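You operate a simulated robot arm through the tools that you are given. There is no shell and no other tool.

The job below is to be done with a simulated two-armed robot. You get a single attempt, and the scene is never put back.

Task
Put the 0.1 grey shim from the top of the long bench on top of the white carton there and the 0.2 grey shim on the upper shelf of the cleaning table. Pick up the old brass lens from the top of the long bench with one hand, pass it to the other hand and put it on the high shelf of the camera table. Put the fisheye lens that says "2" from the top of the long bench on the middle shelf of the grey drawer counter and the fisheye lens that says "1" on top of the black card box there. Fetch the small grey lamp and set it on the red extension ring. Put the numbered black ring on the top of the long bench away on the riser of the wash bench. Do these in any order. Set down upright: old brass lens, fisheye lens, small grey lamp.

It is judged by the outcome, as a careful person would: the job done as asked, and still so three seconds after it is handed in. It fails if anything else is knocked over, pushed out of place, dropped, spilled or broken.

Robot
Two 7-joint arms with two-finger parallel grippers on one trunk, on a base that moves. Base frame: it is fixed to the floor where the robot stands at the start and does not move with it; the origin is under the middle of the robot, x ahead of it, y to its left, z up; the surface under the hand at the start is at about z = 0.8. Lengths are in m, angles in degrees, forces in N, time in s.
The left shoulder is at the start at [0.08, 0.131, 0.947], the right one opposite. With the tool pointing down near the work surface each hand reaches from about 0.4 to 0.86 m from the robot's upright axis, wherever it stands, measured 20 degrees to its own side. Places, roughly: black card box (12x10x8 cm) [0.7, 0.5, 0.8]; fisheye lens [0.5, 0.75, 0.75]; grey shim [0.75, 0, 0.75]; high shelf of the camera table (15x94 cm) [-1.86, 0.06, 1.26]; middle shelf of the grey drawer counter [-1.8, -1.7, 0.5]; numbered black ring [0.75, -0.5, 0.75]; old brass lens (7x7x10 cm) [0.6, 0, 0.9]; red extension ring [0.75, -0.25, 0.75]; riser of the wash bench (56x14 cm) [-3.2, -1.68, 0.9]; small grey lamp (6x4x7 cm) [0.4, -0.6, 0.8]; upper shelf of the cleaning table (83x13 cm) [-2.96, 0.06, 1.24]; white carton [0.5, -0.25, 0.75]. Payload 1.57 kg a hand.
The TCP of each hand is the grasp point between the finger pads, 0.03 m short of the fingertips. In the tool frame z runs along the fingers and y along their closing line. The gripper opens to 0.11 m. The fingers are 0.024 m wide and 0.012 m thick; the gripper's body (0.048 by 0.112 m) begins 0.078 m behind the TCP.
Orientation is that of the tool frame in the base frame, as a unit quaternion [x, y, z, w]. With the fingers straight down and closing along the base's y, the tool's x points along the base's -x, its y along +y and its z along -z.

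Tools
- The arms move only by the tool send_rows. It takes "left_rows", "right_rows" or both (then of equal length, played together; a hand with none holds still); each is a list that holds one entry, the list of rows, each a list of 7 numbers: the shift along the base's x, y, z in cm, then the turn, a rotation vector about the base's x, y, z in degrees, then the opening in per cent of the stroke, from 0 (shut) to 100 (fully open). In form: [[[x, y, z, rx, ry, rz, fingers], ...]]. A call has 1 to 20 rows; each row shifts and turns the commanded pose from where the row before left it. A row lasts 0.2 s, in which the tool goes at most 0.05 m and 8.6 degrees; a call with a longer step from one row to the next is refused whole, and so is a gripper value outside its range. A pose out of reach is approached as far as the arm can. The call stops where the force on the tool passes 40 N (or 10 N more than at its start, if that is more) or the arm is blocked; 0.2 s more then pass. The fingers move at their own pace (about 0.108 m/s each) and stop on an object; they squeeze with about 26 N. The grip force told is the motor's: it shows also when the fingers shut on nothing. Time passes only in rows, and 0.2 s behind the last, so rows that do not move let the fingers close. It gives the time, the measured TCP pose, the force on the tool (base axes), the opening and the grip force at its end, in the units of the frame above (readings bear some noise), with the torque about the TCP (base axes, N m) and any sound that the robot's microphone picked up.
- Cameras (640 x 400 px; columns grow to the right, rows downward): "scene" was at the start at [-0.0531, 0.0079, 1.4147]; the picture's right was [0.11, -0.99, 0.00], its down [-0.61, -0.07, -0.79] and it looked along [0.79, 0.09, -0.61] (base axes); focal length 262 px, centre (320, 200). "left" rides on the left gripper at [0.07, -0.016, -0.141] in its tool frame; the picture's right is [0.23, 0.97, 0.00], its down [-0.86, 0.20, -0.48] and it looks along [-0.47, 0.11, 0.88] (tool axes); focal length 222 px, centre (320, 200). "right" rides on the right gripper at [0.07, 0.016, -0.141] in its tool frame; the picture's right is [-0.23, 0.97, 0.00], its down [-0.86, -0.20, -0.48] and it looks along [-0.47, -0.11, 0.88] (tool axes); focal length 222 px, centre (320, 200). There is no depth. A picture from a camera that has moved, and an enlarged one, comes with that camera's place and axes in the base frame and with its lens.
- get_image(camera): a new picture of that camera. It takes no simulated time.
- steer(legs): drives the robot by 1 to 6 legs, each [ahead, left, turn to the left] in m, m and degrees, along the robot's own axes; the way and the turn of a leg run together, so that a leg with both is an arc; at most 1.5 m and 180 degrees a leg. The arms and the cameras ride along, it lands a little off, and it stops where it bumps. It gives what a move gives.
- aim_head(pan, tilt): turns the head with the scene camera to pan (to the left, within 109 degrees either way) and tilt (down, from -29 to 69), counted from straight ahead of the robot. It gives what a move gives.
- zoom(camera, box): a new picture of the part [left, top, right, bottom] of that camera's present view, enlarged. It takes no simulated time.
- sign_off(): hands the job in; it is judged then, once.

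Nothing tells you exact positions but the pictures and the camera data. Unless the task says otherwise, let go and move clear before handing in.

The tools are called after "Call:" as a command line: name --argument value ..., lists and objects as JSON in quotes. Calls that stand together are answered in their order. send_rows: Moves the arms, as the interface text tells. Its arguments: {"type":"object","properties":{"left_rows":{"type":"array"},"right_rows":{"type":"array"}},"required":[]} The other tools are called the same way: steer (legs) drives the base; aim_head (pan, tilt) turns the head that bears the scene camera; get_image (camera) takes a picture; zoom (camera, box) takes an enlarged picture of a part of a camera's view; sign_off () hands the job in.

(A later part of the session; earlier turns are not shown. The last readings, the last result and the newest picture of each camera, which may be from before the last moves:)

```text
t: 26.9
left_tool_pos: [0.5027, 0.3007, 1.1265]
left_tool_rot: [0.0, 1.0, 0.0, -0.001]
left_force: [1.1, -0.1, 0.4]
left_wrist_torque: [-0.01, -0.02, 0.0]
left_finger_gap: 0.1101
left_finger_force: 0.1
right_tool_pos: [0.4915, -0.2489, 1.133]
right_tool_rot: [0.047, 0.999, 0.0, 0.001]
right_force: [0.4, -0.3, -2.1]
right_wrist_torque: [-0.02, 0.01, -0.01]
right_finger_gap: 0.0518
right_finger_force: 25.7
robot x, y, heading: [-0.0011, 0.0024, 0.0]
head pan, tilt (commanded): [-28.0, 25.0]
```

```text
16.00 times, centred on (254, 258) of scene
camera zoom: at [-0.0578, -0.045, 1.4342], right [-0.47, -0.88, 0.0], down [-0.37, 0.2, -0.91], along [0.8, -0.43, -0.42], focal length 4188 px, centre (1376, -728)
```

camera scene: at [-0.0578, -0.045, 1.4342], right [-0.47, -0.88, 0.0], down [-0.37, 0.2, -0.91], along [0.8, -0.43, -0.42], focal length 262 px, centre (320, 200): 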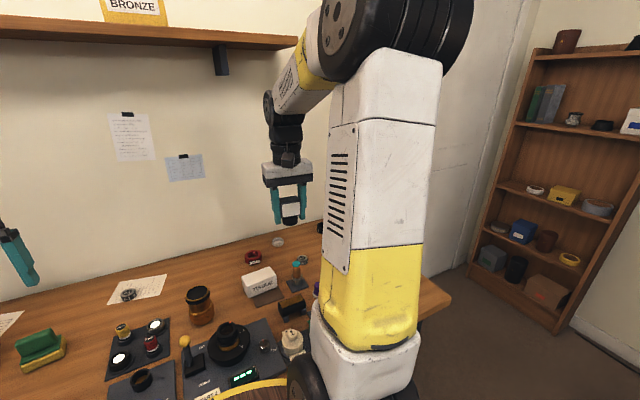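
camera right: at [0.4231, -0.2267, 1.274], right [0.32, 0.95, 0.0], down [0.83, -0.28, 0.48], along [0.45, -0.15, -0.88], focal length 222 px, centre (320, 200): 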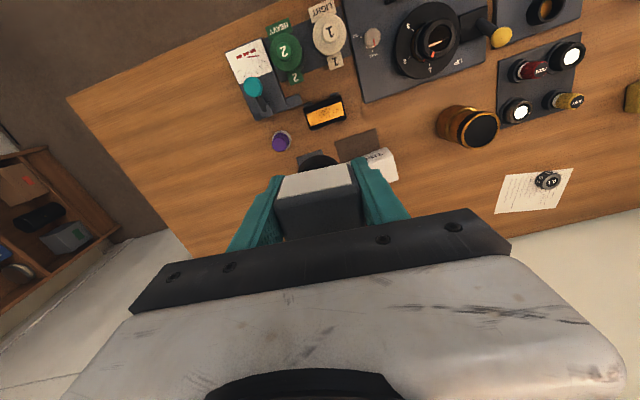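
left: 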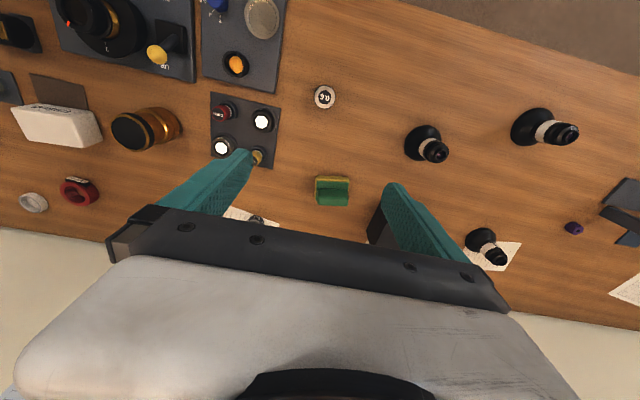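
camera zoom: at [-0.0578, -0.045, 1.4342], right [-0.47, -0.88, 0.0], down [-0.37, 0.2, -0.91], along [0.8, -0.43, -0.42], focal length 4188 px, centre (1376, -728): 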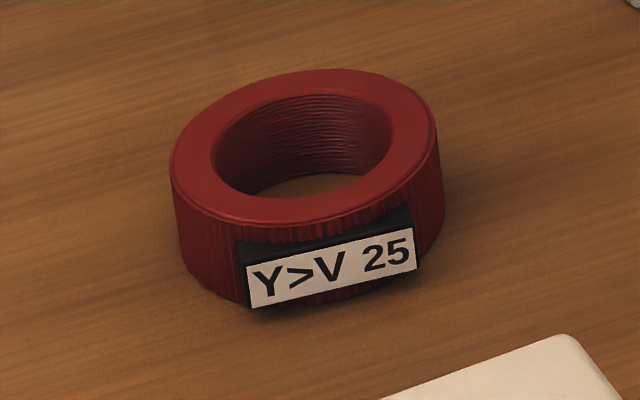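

The bench top works out at z ≈ 0.80, the lamp's foot bottom 3.4 cm below the grasp point, and the ring centred near (0.782, -0.202) with its top at 0.824. Because the foot is taller and slightly narrower than the hole, I will set it a little toward me so it rests on the rim; first I move above.

Call:
send_rows --right_rows '[[[4.5, 0.8, 0, 0, 0, 0, 0], [4.5, 0.8, 0, 0, 0, 0, 0], [4.5, 0.8, 0, 0, 0, 0, 0], [4.5, 0.8, 0, 0, 0, 0, 0], [4.5, 0.8, 0, 0, 0, 0, 0], [4.8, 0.75, -2, 0, 0, 0, 0], [0, 0, -4, 0, 0, 0, 0], [0, 0, -4, 0, 0, 0, 0], [0, 0, -4, 0, 0, 0, 0], [0, 0, -4, 0, 0, 0, 0], [0, 0, -3, 0, 0, 0, 0], [0, 0, 0, 0, 0, 0, 0]]]'

Call:
aim_head --pan -15 --tilt 30

Call:
get_image --camera "scene"

Call:
get_image --camera "left"

```text
refused: row 6 steps farther than a row can; nothing moved
```

```text
t: 27.6
left_tool_pos: [0.502, 0.3002, 1.1274]
left_tool_rot: [0.0, 1.0, 0.0, -0.001]
left_force: [0.0, 0.1, 0.2]
left_wrist_torque: [-0.01, 0.03, 0.04]
left_finger_gap: 0.1099
left_finger_force: 0.1
right_tool_pos: [0.491, -0.2489, 1.1327]
right_tool_rot: [0.048, 0.999, 0.0, 0.0]
right_force: [-0.5, -0.3, -1.8]
right_wrist_torque: [0.01, 0.01, -0.01]
right_finger_gap: 0.0517
right_finger_force: 25.8
robot x, y, heading: [-0.0003, -0.0002, -0.1]
head pan, tilt (commanded): [-15.0, 30.0]
```

```text
taken
camera scene: at [-0.0518, -0.0252, 1.4263], right [-0.26, -0.97, 0.0], down [-0.48, 0.13, -0.87], along [0.84, -0.22, -0.5], focal length 262 px, centre (320, 200)
```

scene: 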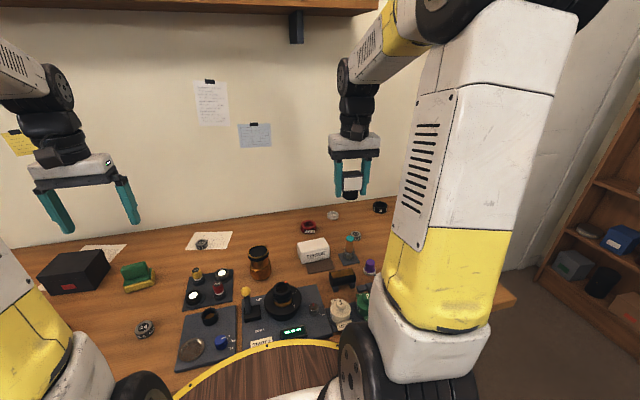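

```text
taken
camera left: at [0.4322, 0.2835, 1.2687], right [-0.23, 0.97, 0.0], down [0.86, 0.2, 0.48], along [0.47, 0.11, -0.88], focal length 222 px, centre (320, 200)
```

left: 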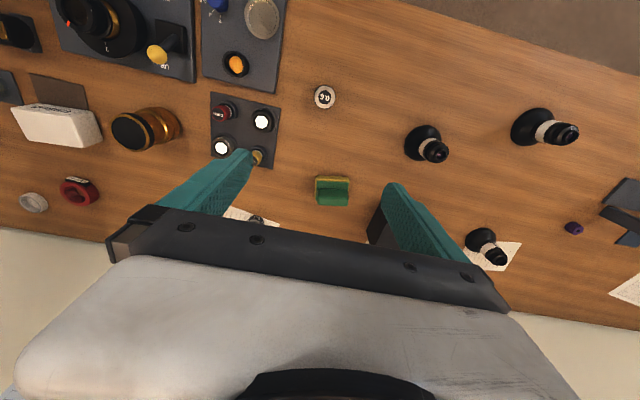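

One row was too long, so nothing moved; I repeat with shorter steps.

Call:
send_rows --right_rows '[[[4.2, 0.7, -1, 0, 0, 0, 0], [4.2, 0.7, -1, 0, 0, 0, 0], [4.2, 0.7, -1, 0, 0, 0, 0], [4.2, 0.7, -1, 0, 0, 0, 0], [4.2, 0.7, -1, 0, 0, 0, 0], [4.2, 0.7, -1, 0, 0, 0, 0], [2.3, 0.55, -2, 0, 0, 0, 0], [0, 0, -4, 0, 0, 0, 0], [0, 0, -4, 0, 0, 0, 0], [0, 0, -3.5, 0, 0, 0, 0], [0, 0, 0, 0, 0, 0, 0]]]'

Call:
get_image --camera "scene"

Call:
get_image --camera "left"

Call:
get_image --camera "right"

```text
t: 30.0
left_tool_pos: [0.5028, 0.3006, 1.1276]
left_tool_rot: [0.0, 1.0, 0.0, 0.001]
left_force: [-0.2, 0.1, -0.4]
left_wrist_torque: [0.02, 0.03, 0.01]
left_finger_gap: 0.1096
left_finger_force: 0.1
right_tool_pos: [0.7648, -0.2015, 0.9409]
right_tool_rot: [0.049, 0.999, 0.001, 0.0]
right_force: [-0.8, -0.3, -2.3]
right_wrist_torque: [-0.01, -0.01, -0.01]
right_finger_gap: 0.052
right_finger_force: 25.8
robot x, y, heading: [-0.0038, 0.0012, 0.2]
head pan, tilt (commanded): [-15.0, 30.0]
```

```text
taken
camera scene: at [-0.0516, -0.0251, 1.4263], right [-0.26, -0.97, 0.0], down [-0.48, 0.13, -0.87], along [0.84, -0.22, -0.5], focal length 262 px, centre (320, 200)
```

scene: 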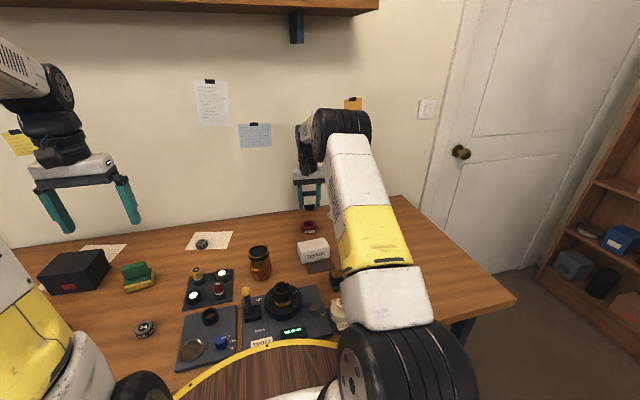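

```text
taken
camera left: at [0.4323, 0.2836, 1.2686], right [-0.23, 0.97, 0.0], down [0.86, 0.2, 0.48], along [0.47, 0.11, -0.88], focal length 222 px, centre (320, 200)
```

left: 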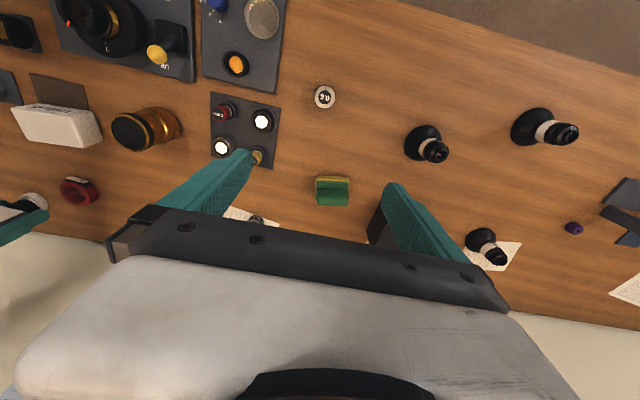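

```text
taken
camera right: at [0.6971, -0.1789, 1.0818], right [0.32, 0.95, 0.0], down [0.83, -0.28, 0.48], along [0.45, -0.15, -0.88], focal length 222 px, centre (320, 200)
```

right: 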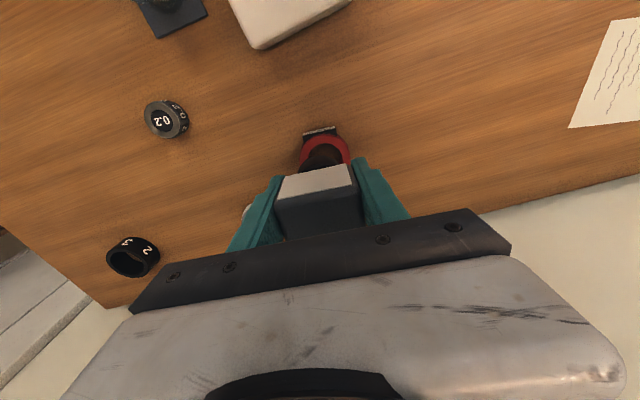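

The lamp hovers over the ring's near part. I zoom in to check its alignment before lowering.

Call:
zoom --camera "right" --box '[270, 110, 370, 200]'

Call:
zoom --camera "scene" --box '[285, 170, 335, 250]'

```text
4.44 times, centred on (320, 155) of right
camera zoom: at [0.6971, -0.1789, 1.0818], right [0.32, 0.95, 0.0], down [0.83, -0.28, 0.48], along [0.45, -0.15, -0.88], focal length 987 px, centre (320, 400)
```

zoom: 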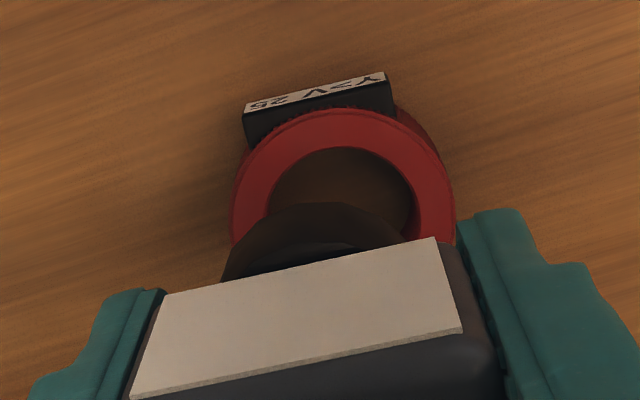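

```text
5.00 times, centred on (310, 210) of scene
camera zoom: at [-0.0516, -0.0251, 1.4263], right [-0.26, -0.97, 0.0], down [-0.48, 0.13, -0.87], along [0.84, -0.22, -0.5], focal length 1309 px, centre (370, 150)
```

zoom: 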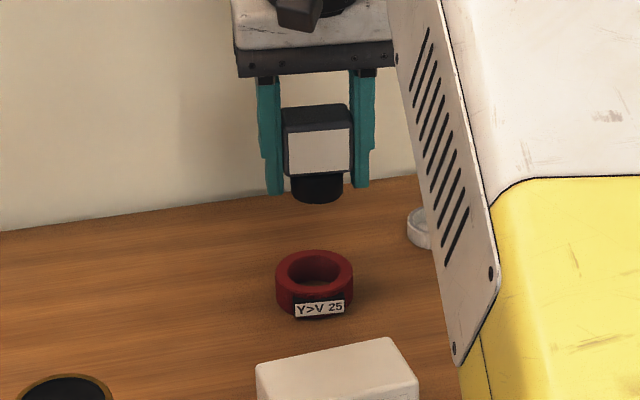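

The alignment is as intended (foot about 15 mm nearer to me than the ring's centre). I lower in steps, watching the force.

Call:
send_rows --right_rows '[[[0, 0, -3, 0, 0, 0, 0], [0, 0, -3, 0, 0, 0, 0], [0, 0, -1.2, 0, 0, 0, 0], [0, 0, 0, 0, 0, 0, 0]]]'

Call:
zoom --camera "right" --box '[270, 110, 370, 200]'

Call:
zoom --camera "scene" --box '[285, 190, 335, 250]'

```text
t: 31.0
left_tool_pos: [0.5012, 0.2999, 1.1279]
left_tool_rot: [-0.001, 1.0, 0.0, 0.0]
left_force: [-0.5, -0.4, 0.1]
left_wrist_torque: [0.01, 0.01, 0.01]
left_finger_gap: 0.1101
left_finger_force: 0.1
right_tool_pos: [0.766, -0.2004, 0.8668]
right_tool_rot: [0.049, 0.999, 0.0, 0.0]
right_force: [0.7, 0.8, -2.1]
right_wrist_torque: [0.03, -0.01, 0.0]
right_finger_gap: 0.0517
right_finger_force: 26.2
robot x, y, heading: [0.0022, 0.001, 0.1]
head pan, tilt (commanded): [-15.0, 30.0]
```

```text
4.44 times, centred on (320, 155) of right
camera zoom: at [0.6978, -0.1791, 1.0081], right [0.32, 0.95, 0.0], down [0.83, -0.28, 0.48], along [0.45, -0.15, -0.88], focal length 987 px, centre (320, 400)
```

zoom: 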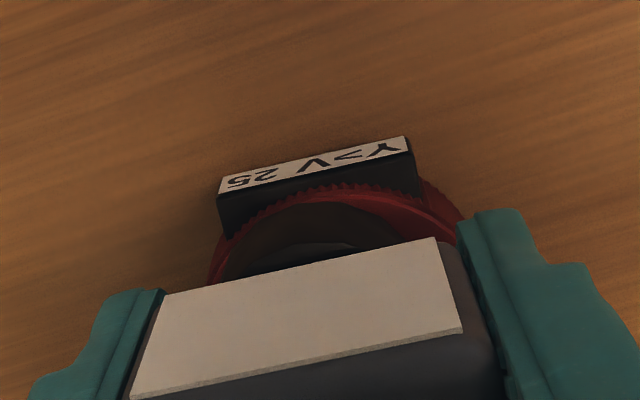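

```text
6.67 times, centred on (310, 220) of scene
camera zoom: at [-0.0516, -0.0251, 1.4263], right [-0.26, -0.97, 0.0], down [-0.48, 0.13, -0.87], along [0.84, -0.22, -0.5], focal length 1745 px, centre (387, 67)
```

zoom: 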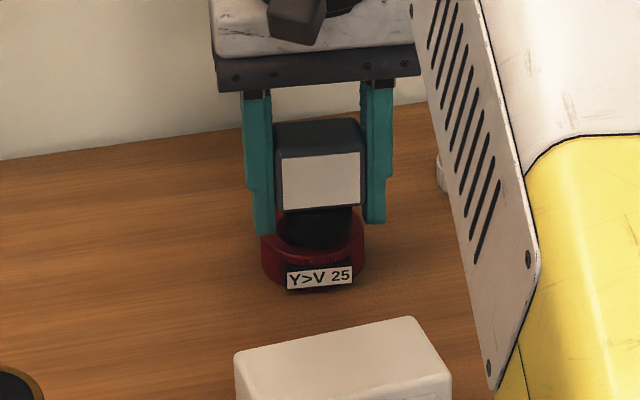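

The foot is a few millimetres above the rim. I go down in 3 mm steps.

Call:
send_rows --right_rows '[[[0, 0, -0.3, 0, 0, 0, 0], [0, 0, -0.3, 0, 0, 0, 0], [0, 0, 0, 0, 0, 0, 0]]]'

```text
t: 31.8
left_tool_pos: [0.5024, 0.2999, 1.1271]
left_tool_rot: [0.0, 1.0, 0.0, 0.0]
left_force: [-0.1, -0.6, 0.9]
left_wrist_torque: [0.0, -0.02, -0.03]
left_finger_gap: 0.1099
left_finger_force: 0.1
right_tool_pos: [0.7655, -0.2023, 0.8611]
right_tool_rot: [0.048, 0.999, 0.0, 0.001]
right_force: [0.1, -0.4, -3.2]
right_wrist_torque: [0.01, -0.01, 0.01]
right_finger_gap: 0.0516
right_finger_force: 26.3
robot x, y, heading: [-0.0018, 0.0026, 0.0]
head pan, tilt (commanded): [-15.0, 30.0]
```

Call:
send_rows --right_rows '[[[0, 0, -0.2, 0, 0, 0, 0], [0, 0, -0.1, 0, 0, 0, 0], [0, 0, 0, 0, 0, 0, 0]]]'

Call:
zoom --camera "scene" --box '[285, 190, 335, 250]'

```text
t: 32.6
left_tool_pos: [0.5015, 0.2995, 1.1272]
left_tool_rot: [0.0, 1.0, 0.0, 0.0]
left_force: [0.1, 0.4, -0.3]
left_wrist_torque: [0.03, -0.02, -0.02]
left_finger_gap: 0.11
left_finger_force: 0.0
right_tool_pos: [0.7653, -0.2024, 0.8583]
right_tool_rot: [0.048, 0.999, 0.001, 0.0]
right_force: [-2.2, 0.7, 4.9]
right_wrist_torque: [0.0, 0.09, 0.0]
right_finger_gap: 0.0519
right_finger_force: 25.4
robot x, y, heading: [-0.0009, -0.0005, -0.0]
head pan, tilt (commanded): [-15.0, 30.0]
```

```text
6.67 times, centred on (310, 220) of scene
camera zoom: at [-0.052, -0.025, 1.4263], right [-0.26, -0.97, 0.0], down [-0.48, 0.13, -0.87], along [0.84, -0.22, -0.5], focal length 1745 px, centre (387, 67)
```

zoom: 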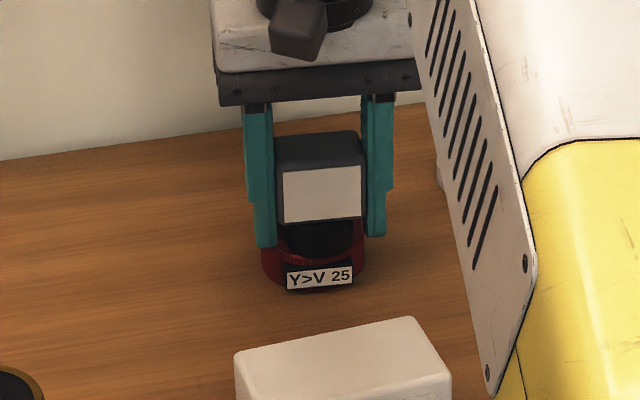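

Contact is felt at z = 0.858. I zoom in closely to verify how the foot sits on the rim before releasing.

Call:
zoom --camera "scene" --box '[302, 218, 318, 236]'

Call:
zoom --camera "right" --box '[285, 140, 355, 190]'

Call:
zoom --camera "left" --box '[0, 150, 120, 240]'

```text
16.00 times, centred on (310, 227) of scene
camera zoom: at [-0.052, -0.025, 1.4263], right [-0.26, -0.97, 0.0], down [-0.48, 0.13, -0.87], along [0.84, -0.22, -0.5], focal length 4188 px, centre (480, -232)
```

zoom: 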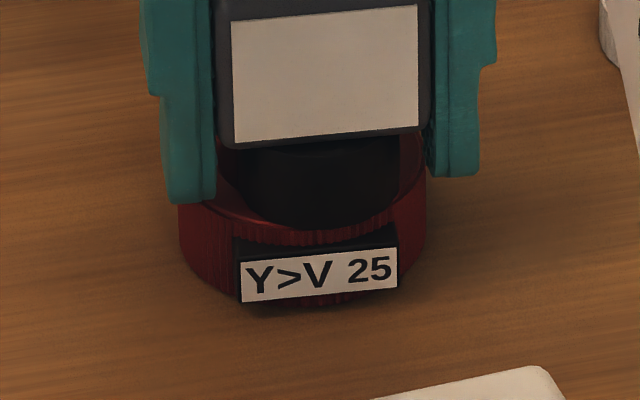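

```text
8.00 times, centred on (320, 165) of right
camera zoom: at [0.6972, -0.1794, 0.9994], right [0.32, 0.95, 0.0], down [0.83, -0.28, 0.48], along [0.45, -0.15, -0.88], focal length 1777 px, centre (320, 480)
```

zoom: 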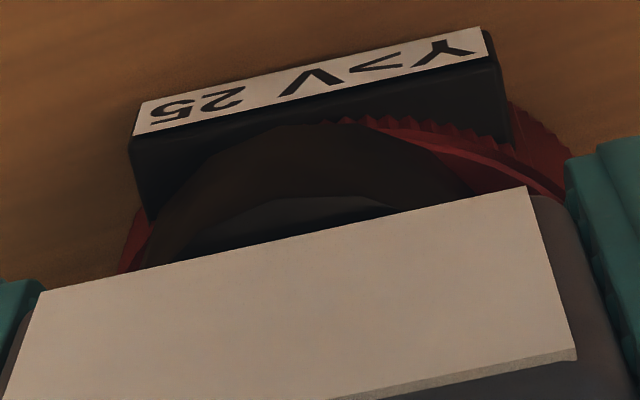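

```text
4.44 times, centred on (60, 195) of left
camera zoom: at [0.432, 0.2836, 1.2687], right [-0.23, 0.97, 0.0], down [0.86, 0.2, 0.48], along [0.47, 0.11, -0.88], focal length 987 px, centre (1476, 222)
```

zoom: 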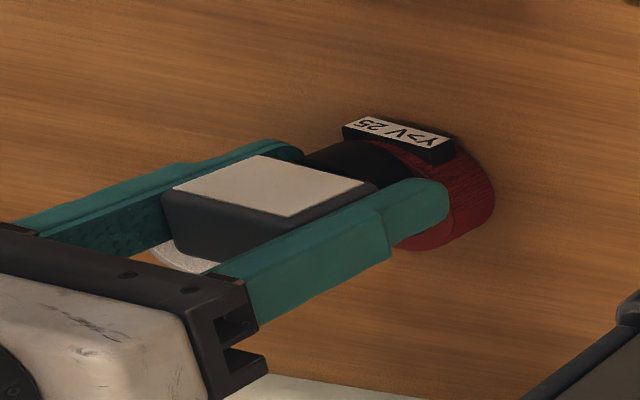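

The foot's offset on the ring is only about 10 mm; I want a safer seat on the rim. I lift slightly, shift 6 mm toward me and lower again.

Call:
send_rows --right_rows '[[[0, 0, 0.5, 0, 0, 0, 0], [0, 0, 0.3, 0, 0, 0, 0], [-0.6, 0, 0, 0, 0, 0, 0], [0, 0, 0, 0, 0, 0, 0], [0, 0, -0.4, 0, 0, 0, 0], [0, 0, -0.2, 0, 0, 0, 0], [0, 0, -0.1, 0, 0, 0, 0], [0, 0, 0, 0, 0, 0, 0]]]'

Call:
zoom --camera "scene" --box '[302, 218, 318, 236]'

Call:
zoom --camera "right" --box '[285, 140, 355, 190]'

```text
t: 34.4
left_tool_pos: [0.5027, 0.3006, 1.1265]
left_tool_rot: [0.0, 1.0, 0.0, 0.0]
left_force: [-1.0, 0.1, -0.2]
left_wrist_torque: [0.01, 0.04, -0.03]
left_finger_gap: 0.1099
left_finger_force: 0.2
right_tool_pos: [0.7593, -0.2024, 0.8583]
right_tool_rot: [0.048, 0.999, 0.0, 0.0]
right_force: [-0.1, -0.2, -2.7]
right_wrist_torque: [0.01, 0.02, 0.0]
right_finger_gap: 0.0517
right_finger_force: 25.8
robot x, y, heading: [0.0027, 0.0007, -0.1]
head pan, tilt (commanded): [-15.0, 30.0]
```

```text
16.00 times, centred on (310, 227) of scene
camera zoom: at [-0.0516, -0.0251, 1.4263], right [-0.26, -0.97, 0.0], down [-0.48, 0.13, -0.87], along [0.84, -0.22, -0.5], focal length 4188 px, centre (480, -232)
```

zoom: 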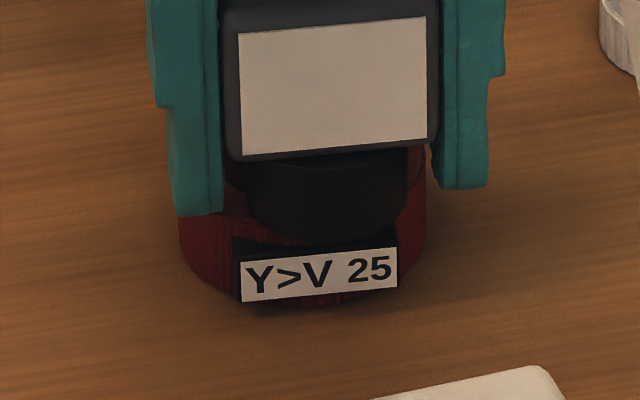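

```text
8.00 times, centred on (320, 165) of right
camera zoom: at [0.6907, -0.1798, 1.0003], right [0.32, 0.95, 0.0], down [0.83, -0.28, 0.48], along [0.45, -0.15, -0.88], focal length 1777 px, centre (320, 480)
```

zoom: 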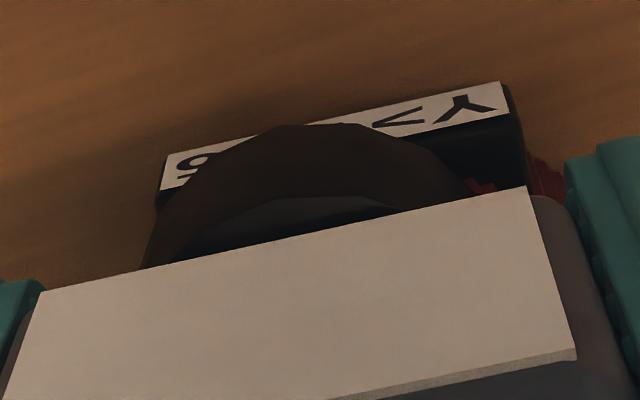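

Now the foot overhangs the near edge by a few millimetres and isn't touching yet. I lower by single millimetres until it carries.

Call:
send_rows --right_rows '[[[0, 0, -0.1, 0, 0, 0, 0], [0, 0, 0, 0, 0, 0, 0]]]'

```text
t: 35.0
left_tool_pos: [0.5031, 0.3002, 1.1278]
left_tool_rot: [-0.001, 1.0, 0.001, 0.0]
left_force: [-1.1, 0.1, -0.1]
left_wrist_torque: [-0.01, -0.01, 0.01]
left_finger_gap: 0.1098
left_finger_force: 0.0
right_tool_pos: [0.7586, -0.2018, 0.8583]
right_tool_rot: [0.048, 0.999, -0.001, 0.0]
right_force: [-0.8, -0.3, 0.4]
right_wrist_torque: [-0.02, -0.02, -0.02]
right_finger_gap: 0.0519
right_finger_force: 26.6
robot x, y, heading: [-0.0006, 0.0009, 0.1]
head pan, tilt (commanded): [-15.0, 30.0]
```

It now carries its own weight on the rim. I open the fingers a little and check it stays put.

Call:
send_rows --right_rows '[[[0, 0, 0, 0, 0, 0, 60], [0, 0, 0, 0, 0, 0, 60], [0, 0, 0, 0, 0, 0, 60]]]'

Call:
zoom --camera "scene" --box '[295, 205, 325, 240]'

Call:
zoom --camera "right" --box '[260, 130, 380, 230]'

```text
t: 35.8
left_tool_pos: [0.5028, 0.3004, 1.128]
left_tool_rot: [0.0, 1.0, 0.0, 0.0]
left_force: [-0.2, 0.0, 0.2]
left_wrist_torque: [-0.01, -0.01, 0.0]
left_finger_gap: 0.1101
left_finger_force: 0.1
right_tool_pos: [0.7588, -0.2033, 0.8584]
right_tool_rot: [0.048, 0.999, 0.0, -0.001]
right_force: [0.0, 0.2, 0.1]
right_wrist_torque: [-0.02, 0.02, 0.0]
right_finger_gap: 0.0661
right_finger_force: 0.1
robot x, y, heading: [-0.0007, 0.0046, -0.1]
head pan, tilt (commanded): [-15.0, 30.0]
```

```text
11.43 times, centred on (310, 222) of scene
camera zoom: at [-0.0517, -0.0251, 1.4263], right [-0.26, -0.97, 0.0], down [-0.48, 0.13, -0.87], along [0.84, -0.22, -0.5], focal length 2992 px, centre (434, -57)
```

zoom: 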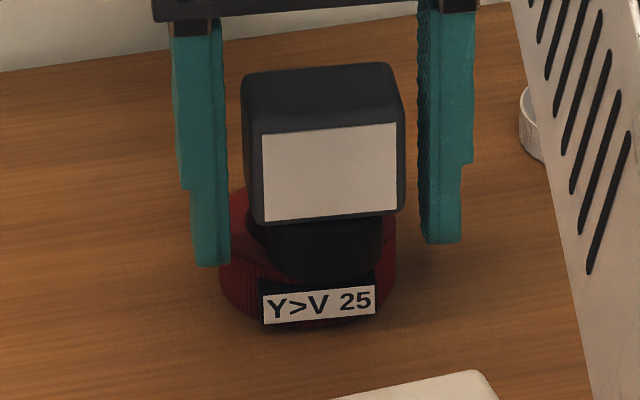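

```text
4.00 times, centred on (320, 180) of right
camera zoom: at [0.6906, -0.1799, 0.9994], right [0.32, 0.95, 0.0], down [0.83, -0.28, 0.48], along [0.45, -0.15, -0.88], focal length 888 px, centre (320, 280)
```

zoom: 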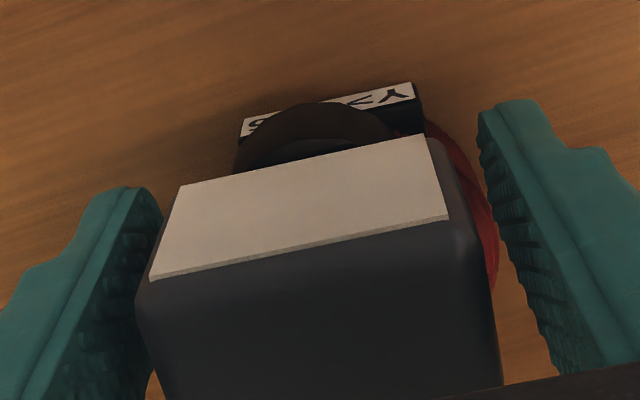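

The lamp stands upright on the ring with the fingers clear. I lift the hand straight up and recheck.

Call:
send_rows --right_rows '[[[0, 0, 0, 0, 0, 0, 75], [0, 0, 1, 0, 0, 0, 75], [0, 0, 3, 0, 0, 0, 75], [0, 0, 4, 0, 0, 0, 75], [0, 0, 5, 0, 0, 0, 75], [0, 0, 5, 0, 0, 0, 100], [0, 0, 0, 0, 0, 0, 100]]]'

Call:
zoom --camera "scene" --box '[280, 190, 340, 245]'

Call:
get_image --camera "right"

```text
t: 37.4
left_tool_pos: [0.5029, 0.2993, 1.1272]
left_tool_rot: [0.001, 1.0, 0.0, 0.0]
left_force: [-1.0, -0.4, 0.1]
left_wrist_torque: [0.01, -0.03, -0.01]
left_finger_gap: 0.1103
left_finger_force: 0.1
right_tool_pos: [0.7589, -0.2023, 1.039]
right_tool_rot: [0.048, 0.999, 0.0, 0.0]
right_force: [0.3, 0.0, -0.5]
right_wrist_torque: [0.01, -0.01, 0.01]
right_finger_gap: 0.11
right_finger_force: 0.0
robot x, y, heading: [0.0009, 0.0002, 0.1]
head pan, tilt (commanded): [-15.0, 30.0]
```

```text
7.27 times, centred on (310, 218) of scene
camera zoom: at [-0.0517, -0.0251, 1.4263], right [-0.26, -0.97, 0.0], down [-0.48, 0.13, -0.87], along [0.84, -0.22, -0.5], focal length 1904 px, centre (393, 73)
```

zoom: 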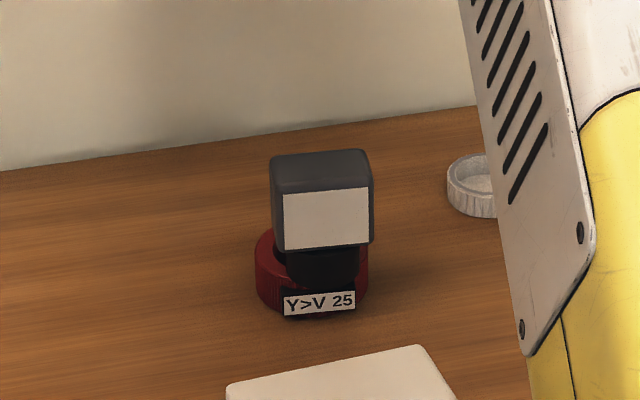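

```text
taken
camera right: at [0.6909, -0.1803, 1.1798], right [0.32, 0.95, 0.0], down [0.83, -0.28, 0.48], along [0.45, -0.15, -0.88], focal length 222 px, centre (320, 200)
```

right: 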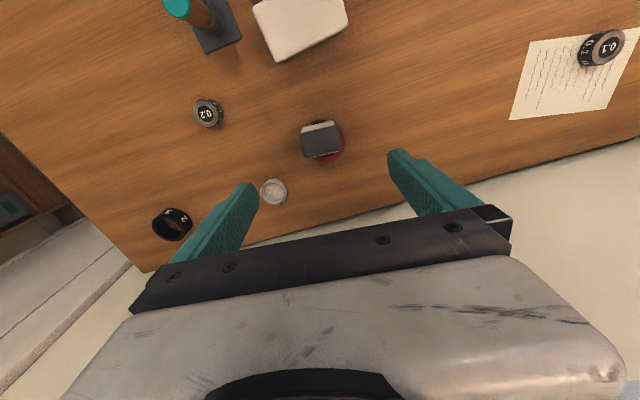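

The lamp stands on the ring, upright. Now the right hand withdraws to the right while the left hand goes over the 0.1 shim near (0.775, 0.19).

Call:
send_rows --right_rows '[[[-3.4, -2.8, 0.7, 0, 0, 0.6, 100], [-3.4, -2.8, 0.7, 0, 0, 0.6, 100], [-3.4, -2.8, 0.7, 0, 0, 0.6, 100], [-3.4, -2.8, 0.7, 0, 0, 0.6, 100], [-3.4, -2.8, 0.7, 0, 0, 0.6, 100], [-3.4, -2.8, 0.7, 0, 0, 0.6, 100], [-3.4, -2.8, 0.7, 0, 0, 0.6, 100], [-3.4, -2.8, 0.7, 0, 0, 0.6, 100], [-3.4, -2.8, 0.7, 0, 0, 0.6, 100]]]' --left_rows '[[[2.6, -1.2, -1.1, 0, 0, 0, 100], [2.6, -1.2, -1.1, 0, 0, 0, 100], [2.6, -1.2, -1.1, 0, 0, 0, 100], [2.6, -1.2, -1.1, 0, 0, 0, 100], [2.6, -1.2, -1.1, 0, 0, 0, 100], [2.6, -1.2, -1.1, 0, 0, 0, 100], [2.6, -1.2, -1.1, 0, 0, 0, 100], [2.6, -1.2, -1.1, 0, 0, 0, 100], [2.6, -1.2, -1.1, 0, 0, 0, 100]]]'

Call:
get_image --camera "left"

Call:
get_image --camera "scene"

```text
t: 39.4
left_tool_pos: [0.7375, 0.1926, 1.0263]
left_tool_rot: [0.0, 1.0, 0.0, 0.0]
left_force: [0.5, -0.6, -0.5]
left_wrist_torque: [-0.01, 0.03, -0.02]
left_finger_gap: 0.1101
left_finger_force: 0.1
right_tool_pos: [0.4508, -0.4555, 1.1012]
right_tool_rot: [0.0, 1.0, 0.0, 0.0]
right_force: [0.4, 0.5, -0.4]
right_wrist_torque: [-0.04, -0.01, 0.04]
right_finger_gap: 0.1099
right_finger_force: 0.0
robot x, y, heading: [-0.0009, -0.0068, -0.1]
head pan, tilt (commanded): [-15.0, 30.0]
```

```text
taken
camera left: at [0.6672, 0.1753, 1.1675], right [-0.23, 0.97, 0.0], down [0.85, 0.2, 0.48], along [0.47, 0.11, -0.88], focal length 222 px, centre (320, 200)
```

left: 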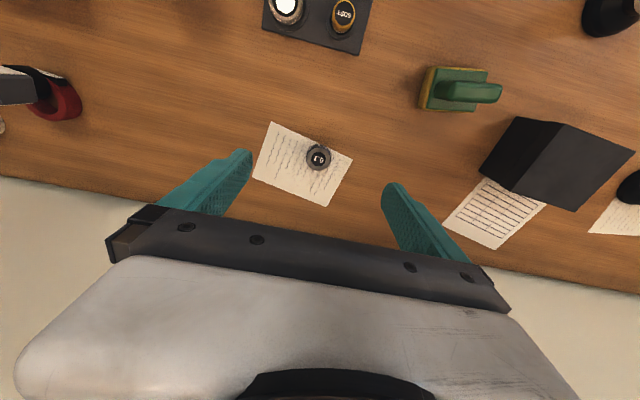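

```text
taken
camera scene: at [-0.0517, -0.0249, 1.4263], right [-0.26, -0.97, 0.0], down [-0.48, 0.13, -0.87], along [0.84, -0.22, -0.5], focal length 262 px, centre (320, 200)
```

scene: 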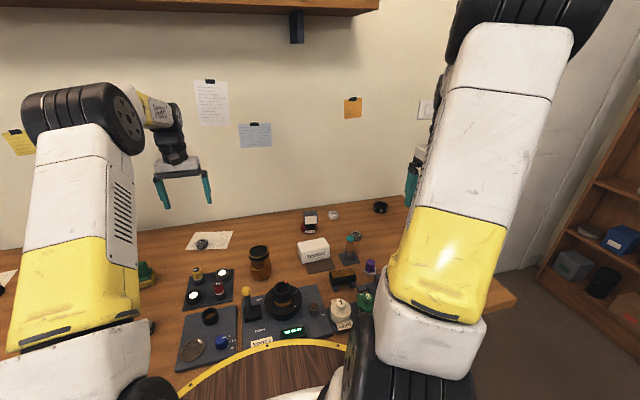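

The 0.1 shim is at about (0.778, 0.198), on a paper. I zoom to size it before descending.

Call:
zoom --camera "left" --box '[280, 125, 360, 190]'

Call:
zoom --camera "scene" --box '[190, 230, 215, 255]'

Call:
zoom --camera "scene" --box '[290, 228, 340, 275]'

```text
6.15 times, centred on (320, 158) of left
camera zoom: at [0.6672, 0.1753, 1.1675], right [-0.23, 0.97, 0.0], down [0.85, 0.2, 0.48], along [0.47, 0.11, -0.88], focal length 1367 px, centre (320, 462)
```

zoom: 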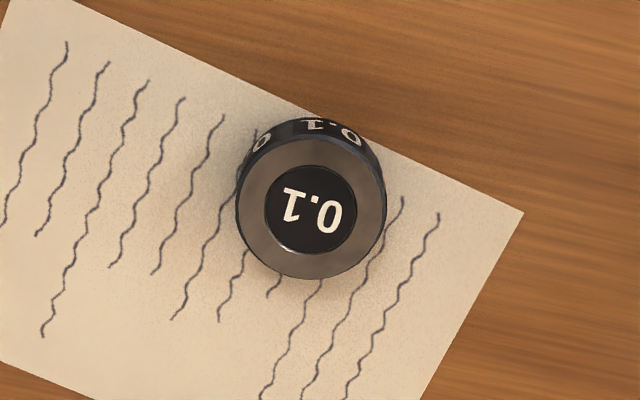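

```text
16.00 times, centred on (202, 242) of scene
camera zoom: at [-0.0517, -0.0249, 1.4263], right [-0.26, -0.97, 0.0], down [-0.48, 0.13, -0.87], along [0.84, -0.22, -0.5], focal length 4188 px, centre (2200, -480)
```

zoom: 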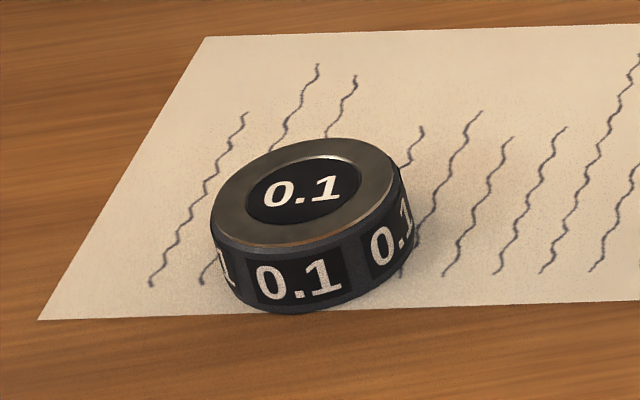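

```text
8.51 times, centred on (315, 252) of scene
camera zoom: at [-0.0517, -0.0249, 1.4263], right [-0.26, -0.97, 0.0], down [-0.48, 0.13, -0.87], along [0.84, -0.22, -0.5], focal length 2228 px, centre (363, -238)
```

zoom: 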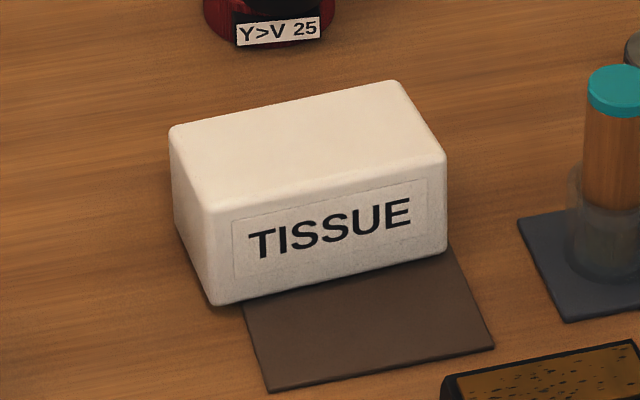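

The shim is a disc about 4 cm wide and 1.7 cm high, centred near (0.779, 0.200). I move over it and descend.

Call:
send_rows --left_rows '[[[4.2, 0.7, 0, 0, 0, 0, 100], [0, 0, -4, 0, 0, 0, 100], [0, 0, -4, 0, 0, 0, 100], [0, 0, -4, 0, 0, 0, 100], [0, 0, -3, 0, 0, 0, 100], [0, 0, 0, 0, 0, 0, 100]]]'

Call:
get_image --camera "left"

```text
t: 40.8
left_tool_pos: [0.779, 0.2018, 0.8784]
left_tool_rot: [0.0, 1.0, 0.0, 0.0]
left_force: [0.4, 0.1, 0.4]
left_wrist_torque: [0.04, 0.01, 0.0]
left_finger_gap: 0.1099
left_finger_force: 0.1
right_tool_pos: [0.4505, -0.4555, 1.1016]
right_tool_rot: [0.0, 1.0, 0.0, -0.001]
right_force: [0.2, -0.6, 0.5]
right_wrist_torque: [0.01, -0.03, -0.02]
right_finger_gap: 0.1102
right_finger_force: 0.1
robot x, y, heading: [0.001, -0.003, -0.2]
head pan, tilt (commanded): [-15.0, 30.0]
```

```text
taken
camera left: at [0.7085, 0.1847, 1.0191], right [-0.23, 0.97, 0.0], down [0.86, 0.2, 0.48], along [0.47, 0.11, -0.88], focal length 222 px, centre (320, 200)
```

left: 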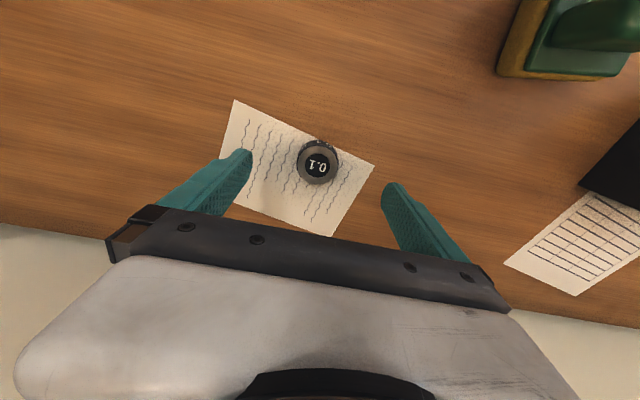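

Well aligned. I go down to just above the bench and close.

Call:
send_rows --left_rows '[[[0, 0, -3, 0, 0, 0, 100], [0, 0, -1.4, 0, 0, 0, 100], [0, 0, 0, 0, 0, 0, 0], [0, 0, 0, 0, 0, 0, 0], [0, 0, 0, 0, 0, 0, 0], [0, 0, 0, 0, 0, 0, 0]]]'

Call:
get_image --camera "left"

```text
t: 42.2
left_tool_pos: [0.7782, 0.1999, 0.834]
left_tool_rot: [0.0, 1.0, 0.0, 0.0]
left_force: [0.4, -0.4, 0.3]
left_wrist_torque: [0.03, -0.04, -0.02]
left_finger_gap: 0.0395
left_finger_force: 25.5
right_tool_pos: [0.4499, -0.4554, 1.101]
right_tool_rot: [0.002, 1.0, -0.001, 0.0]
right_force: [-0.5, 0.3, -0.3]
right_wrist_torque: [-0.01, 0.01, -0.02]
right_finger_gap: 0.1101
right_finger_force: 0.0
robot x, y, heading: [-0.0003, -0.0015, -0.0]
head pan, tilt (commanded): [-15.0, 30.0]
```

```text
taken
camera left: at [0.7079, 0.1831, 0.9758], right [-0.23, 0.97, 0.0], down [0.86, 0.2, 0.48], along [0.47, 0.11, -0.88], focal length 222 px, centre (320, 200)
```

left: 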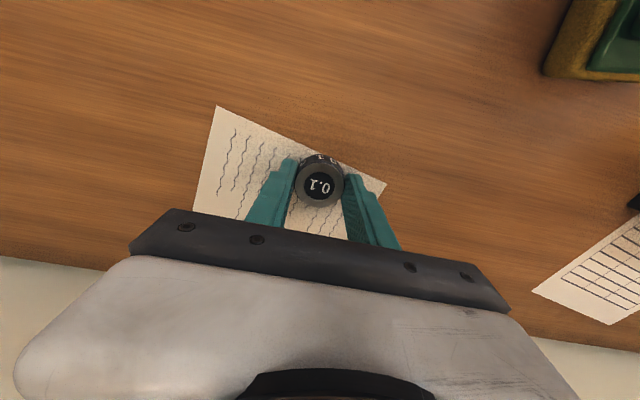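

The shim is gripped. I lift it and carry it over toward the carton (top centred near (0.625, -0.184), z ≈ 0.85), passing above the brass lens.

Call:
send_rows --left_rows '[[[0, 0, 1, 0, 0, 0, 0], [0, 0, 4, 0, 0, 0, 0], [0, 0, 4.5, 0, 0, 0, 0], [0, 0, 4.5, 0, 0, 0, 0], [0, 0, 4.5, 0, 0, 0, 0], [0, 0, 4, 0, 0, 0, 0], [-1.7, -4.2, 0, 0, 0, 0, 0], [-1.7, -4.2, 0, 0, 0, 0, 0], [-1.7, -4.2, 0, 0, 0, 0, 0], [-1.7, -4.2, 0, 0, 0, 0, 0], [-1.7, -4.2, 0, 0, 0, 0, 0], [-1.7, -4.2, 0, 0, 0, 0, 0], [-1.7, -4.2, 0, 0, 0, 0, 0], [-1.7, -4.2, 0, 0, 0, 0, 0], [-1.7, -4.2, 0, 0, 0, 0, 0], [0, 0, 0, 0, 0, 0, 0]]]'

Call:
get_image --camera "left"

Call:
get_image --camera "scene"

```text
t: 45.6
left_tool_pos: [0.627, -0.1787, 1.0595]
left_tool_rot: [0.0, 1.0, 0.0, 0.0]
left_force: [0.5, -0.7, -1.4]
left_wrist_torque: [-0.01, 0.0, 0.03]
left_finger_gap: 0.039
left_finger_force: 26.7
right_tool_pos: [0.4503, -0.4535, 1.1021]
right_tool_rot: [0.0, 1.0, 0.0, 0.0]
right_force: [0.1, 0.2, 0.1]
right_wrist_torque: [0.0, 0.04, -0.01]
right_finger_gap: 0.1099
right_finger_force: 0.1
robot x, y, heading: [0.0016, 0.0023, 0.2]
head pan, tilt (commanded): [-15.0, 30.0]
```

```text
taken
camera left: at [0.557, -0.1962, 1.201], right [-0.23, 0.97, 0.0], down [0.85, 0.2, 0.48], along [0.47, 0.11, -0.88], focal length 222 px, centre (320, 200)
```

left: 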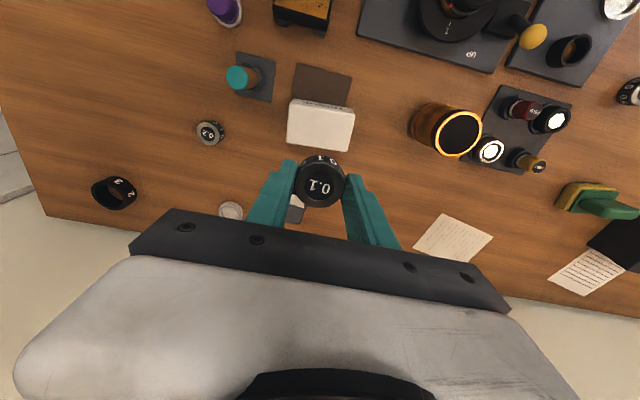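

```text
taken
camera scene: at [-0.0518, -0.0253, 1.4263], right [-0.26, -0.97, 0.0], down [-0.48, 0.13, -0.87], along [0.84, -0.22, -0.5], focal length 262 px, centre (320, 200)
```

scene: 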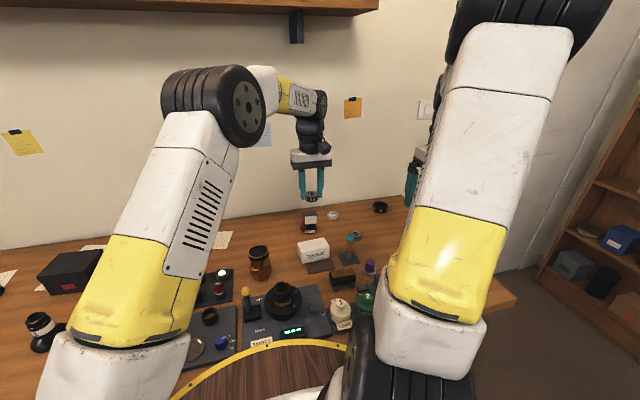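

I zoom on the carton from the left wrist camera to fix its top centre.

Call:
zoom --camera "left" --box '[270, 80, 370, 170]'

```text
4.44 times, centred on (320, 125) of left
camera zoom: at [0.557, -0.1962, 1.201], right [-0.23, 0.97, 0.0], down [0.85, 0.2, 0.48], along [0.47, 0.11, -0.88], focal length 987 px, centre (320, 533)
```

zoom: 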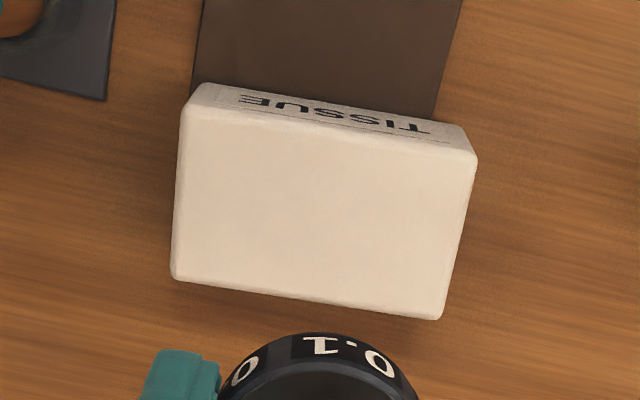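

The carton's top centre is about (0.622, -0.181). I lower the shim toward it.

Call:
send_rows --left_rows '[[[-0.4, -0.2, -4, 0, 0, 0, 0], [0, 0, -4, 0, 0, 0, 0], [0, 0, -4, 0, 0, 0, 0], [0, 0, -3, 0, 0, 0, 0], [0, 0, -1, 0, 0, 0, 0], [0, 0, 0, 0, 0, 0, 0]]]'

Call:
zoom --camera "scene" --box '[280, 200, 350, 270]'

Call:
get_image --camera "left"

```text
t: 47.0
left_tool_pos: [0.6205, -0.179, 0.898]
left_tool_rot: [0.001, 1.0, 0.0, 0.001]
left_force: [0.4, -0.4, -1.4]
left_wrist_torque: [0.03, -0.01, -0.02]
left_finger_gap: 0.039
left_finger_force: 26.0
right_tool_pos: [0.4505, -0.4543, 1.1016]
right_tool_rot: [0.001, 1.0, 0.0, 0.001]
right_force: [0.0, 0.9, 0.8]
right_wrist_torque: [-0.01, 0.01, -0.03]
right_finger_gap: 0.1101
right_finger_force: 0.0
robot x, y, heading: [-0.0012, -0.0018, 0.2]
head pan, tilt (commanded): [-15.0, 30.0]
```

```text
5.71 times, centred on (315, 235) of scene
camera zoom: at [-0.0517, -0.0252, 1.4263], right [-0.26, -0.97, 0.0], down [-0.48, 0.13, -0.87], along [0.84, -0.22, -0.5], focal length 1496 px, centre (349, 0)
```

zoom: 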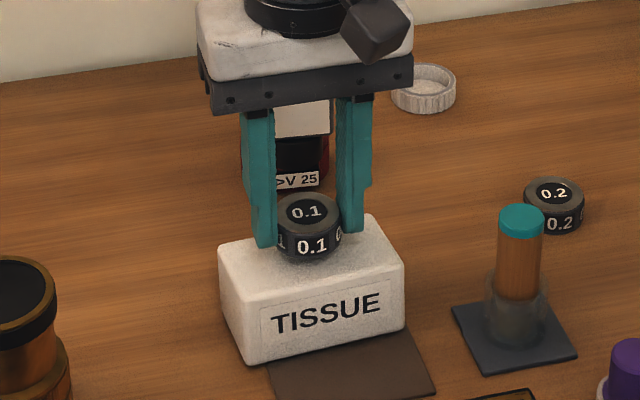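

```text
taken
camera left: at [0.5511, -0.1961, 1.0397], right [-0.23, 0.97, 0.0], down [0.86, 0.2, 0.48], along [0.47, 0.11, -0.88], focal length 222 px, centre (320, 200)
```

left: 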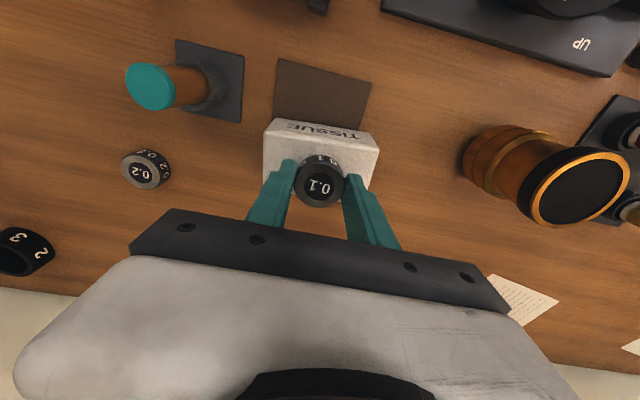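

The shim is centred over the carton, about 1.4 cm up. I lower with care.

Call:
send_rows --left_rows '[[[0, 0, -0.7, 0, 0, 0, 0], [0, 0, -0.3, 0, 0, 0, 0], [0, 0, -0.2, 0, 0, 0, 0], [0, 0, 0, 0, 0, 0, 0]]]'

```text
t: 48.0
left_tool_pos: [0.6209, -0.1802, 0.8878]
left_tool_rot: [0.0, 1.0, 0.001, 0.0]
left_force: [-0.8, -0.3, 7.8]
left_wrist_torque: [0.02, 0.23, -0.05]
left_finger_gap: 0.0389
left_finger_force: 26.2
right_tool_pos: [0.45, -0.4552, 1.1005]
right_tool_rot: [0.001, 1.0, 0.0, 0.0]
right_force: [-0.5, 0.1, -0.1]
right_wrist_torque: [0.0, 0.01, 0.01]
right_finger_gap: 0.11
right_finger_force: 0.1
robot x, y, heading: [0.0016, -0.002, 0.0]
head pan, tilt (commanded): [-15.0, 30.0]
```

Contact. I relieve the pressure a hair, open the fingers and rise.

Call:
send_rows --left_rows '[[[0, 0, 0.1, 0, 0, 0, 0], [0, 0, 0, 0, 0, 0, 0], [0, 0, 0, 0, 0, 0, 55], [0, 0, 0, 0, 0, 0, 55], [0, 0, 0, 0, 0, 0, 60], [0, 0, 1, 0, 0, 0, 60], [0, 0, 3, 0, 0, 0, 60], [0, 0, 4, 0, 0, 0, 80], [0, 0, 4, 0, 0, 0, 100], [0, 0, 4, 0, 0, 0, 100]]]'

Call:
zoom --camera "scene" --box '[280, 200, 350, 270]'

```text
t: 50.2
left_tool_pos: [0.6206, -0.1801, 1.0483]
left_tool_rot: [0.0, 1.0, 0.0, -0.001]
left_force: [-0.4, -0.7, -0.8]
left_wrist_torque: [0.0, 0.04, -0.01]
left_finger_gap: 0.1102
left_finger_force: 0.0
right_tool_pos: [0.4494, -0.4551, 1.1011]
right_tool_rot: [0.0, 1.0, 0.0, 0.0]
right_force: [0.1, -0.4, 0.5]
right_wrist_torque: [0.0, 0.02, 0.03]
right_finger_gap: 0.1101
right_finger_force: 0.0
robot x, y, heading: [0.0033, 0.0012, 0.1]
head pan, tilt (commanded): [-15.0, 30.0]
```

```text
5.71 times, centred on (315, 235) of scene
camera zoom: at [-0.0516, -0.0253, 1.4263], right [-0.26, -0.97, 0.0], down [-0.48, 0.13, -0.87], along [0.84, -0.22, -0.5], focal length 1496 px, centre (349, 0)
```

zoom: 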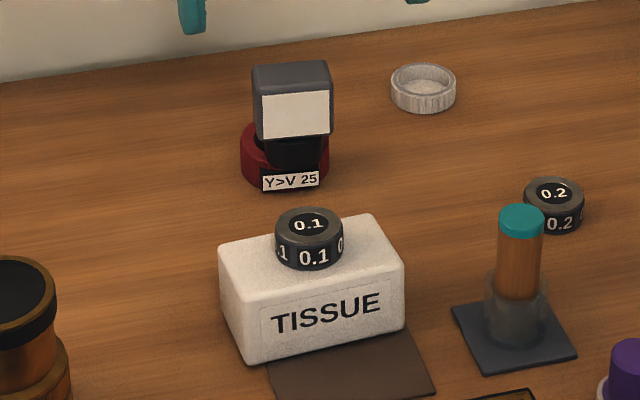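

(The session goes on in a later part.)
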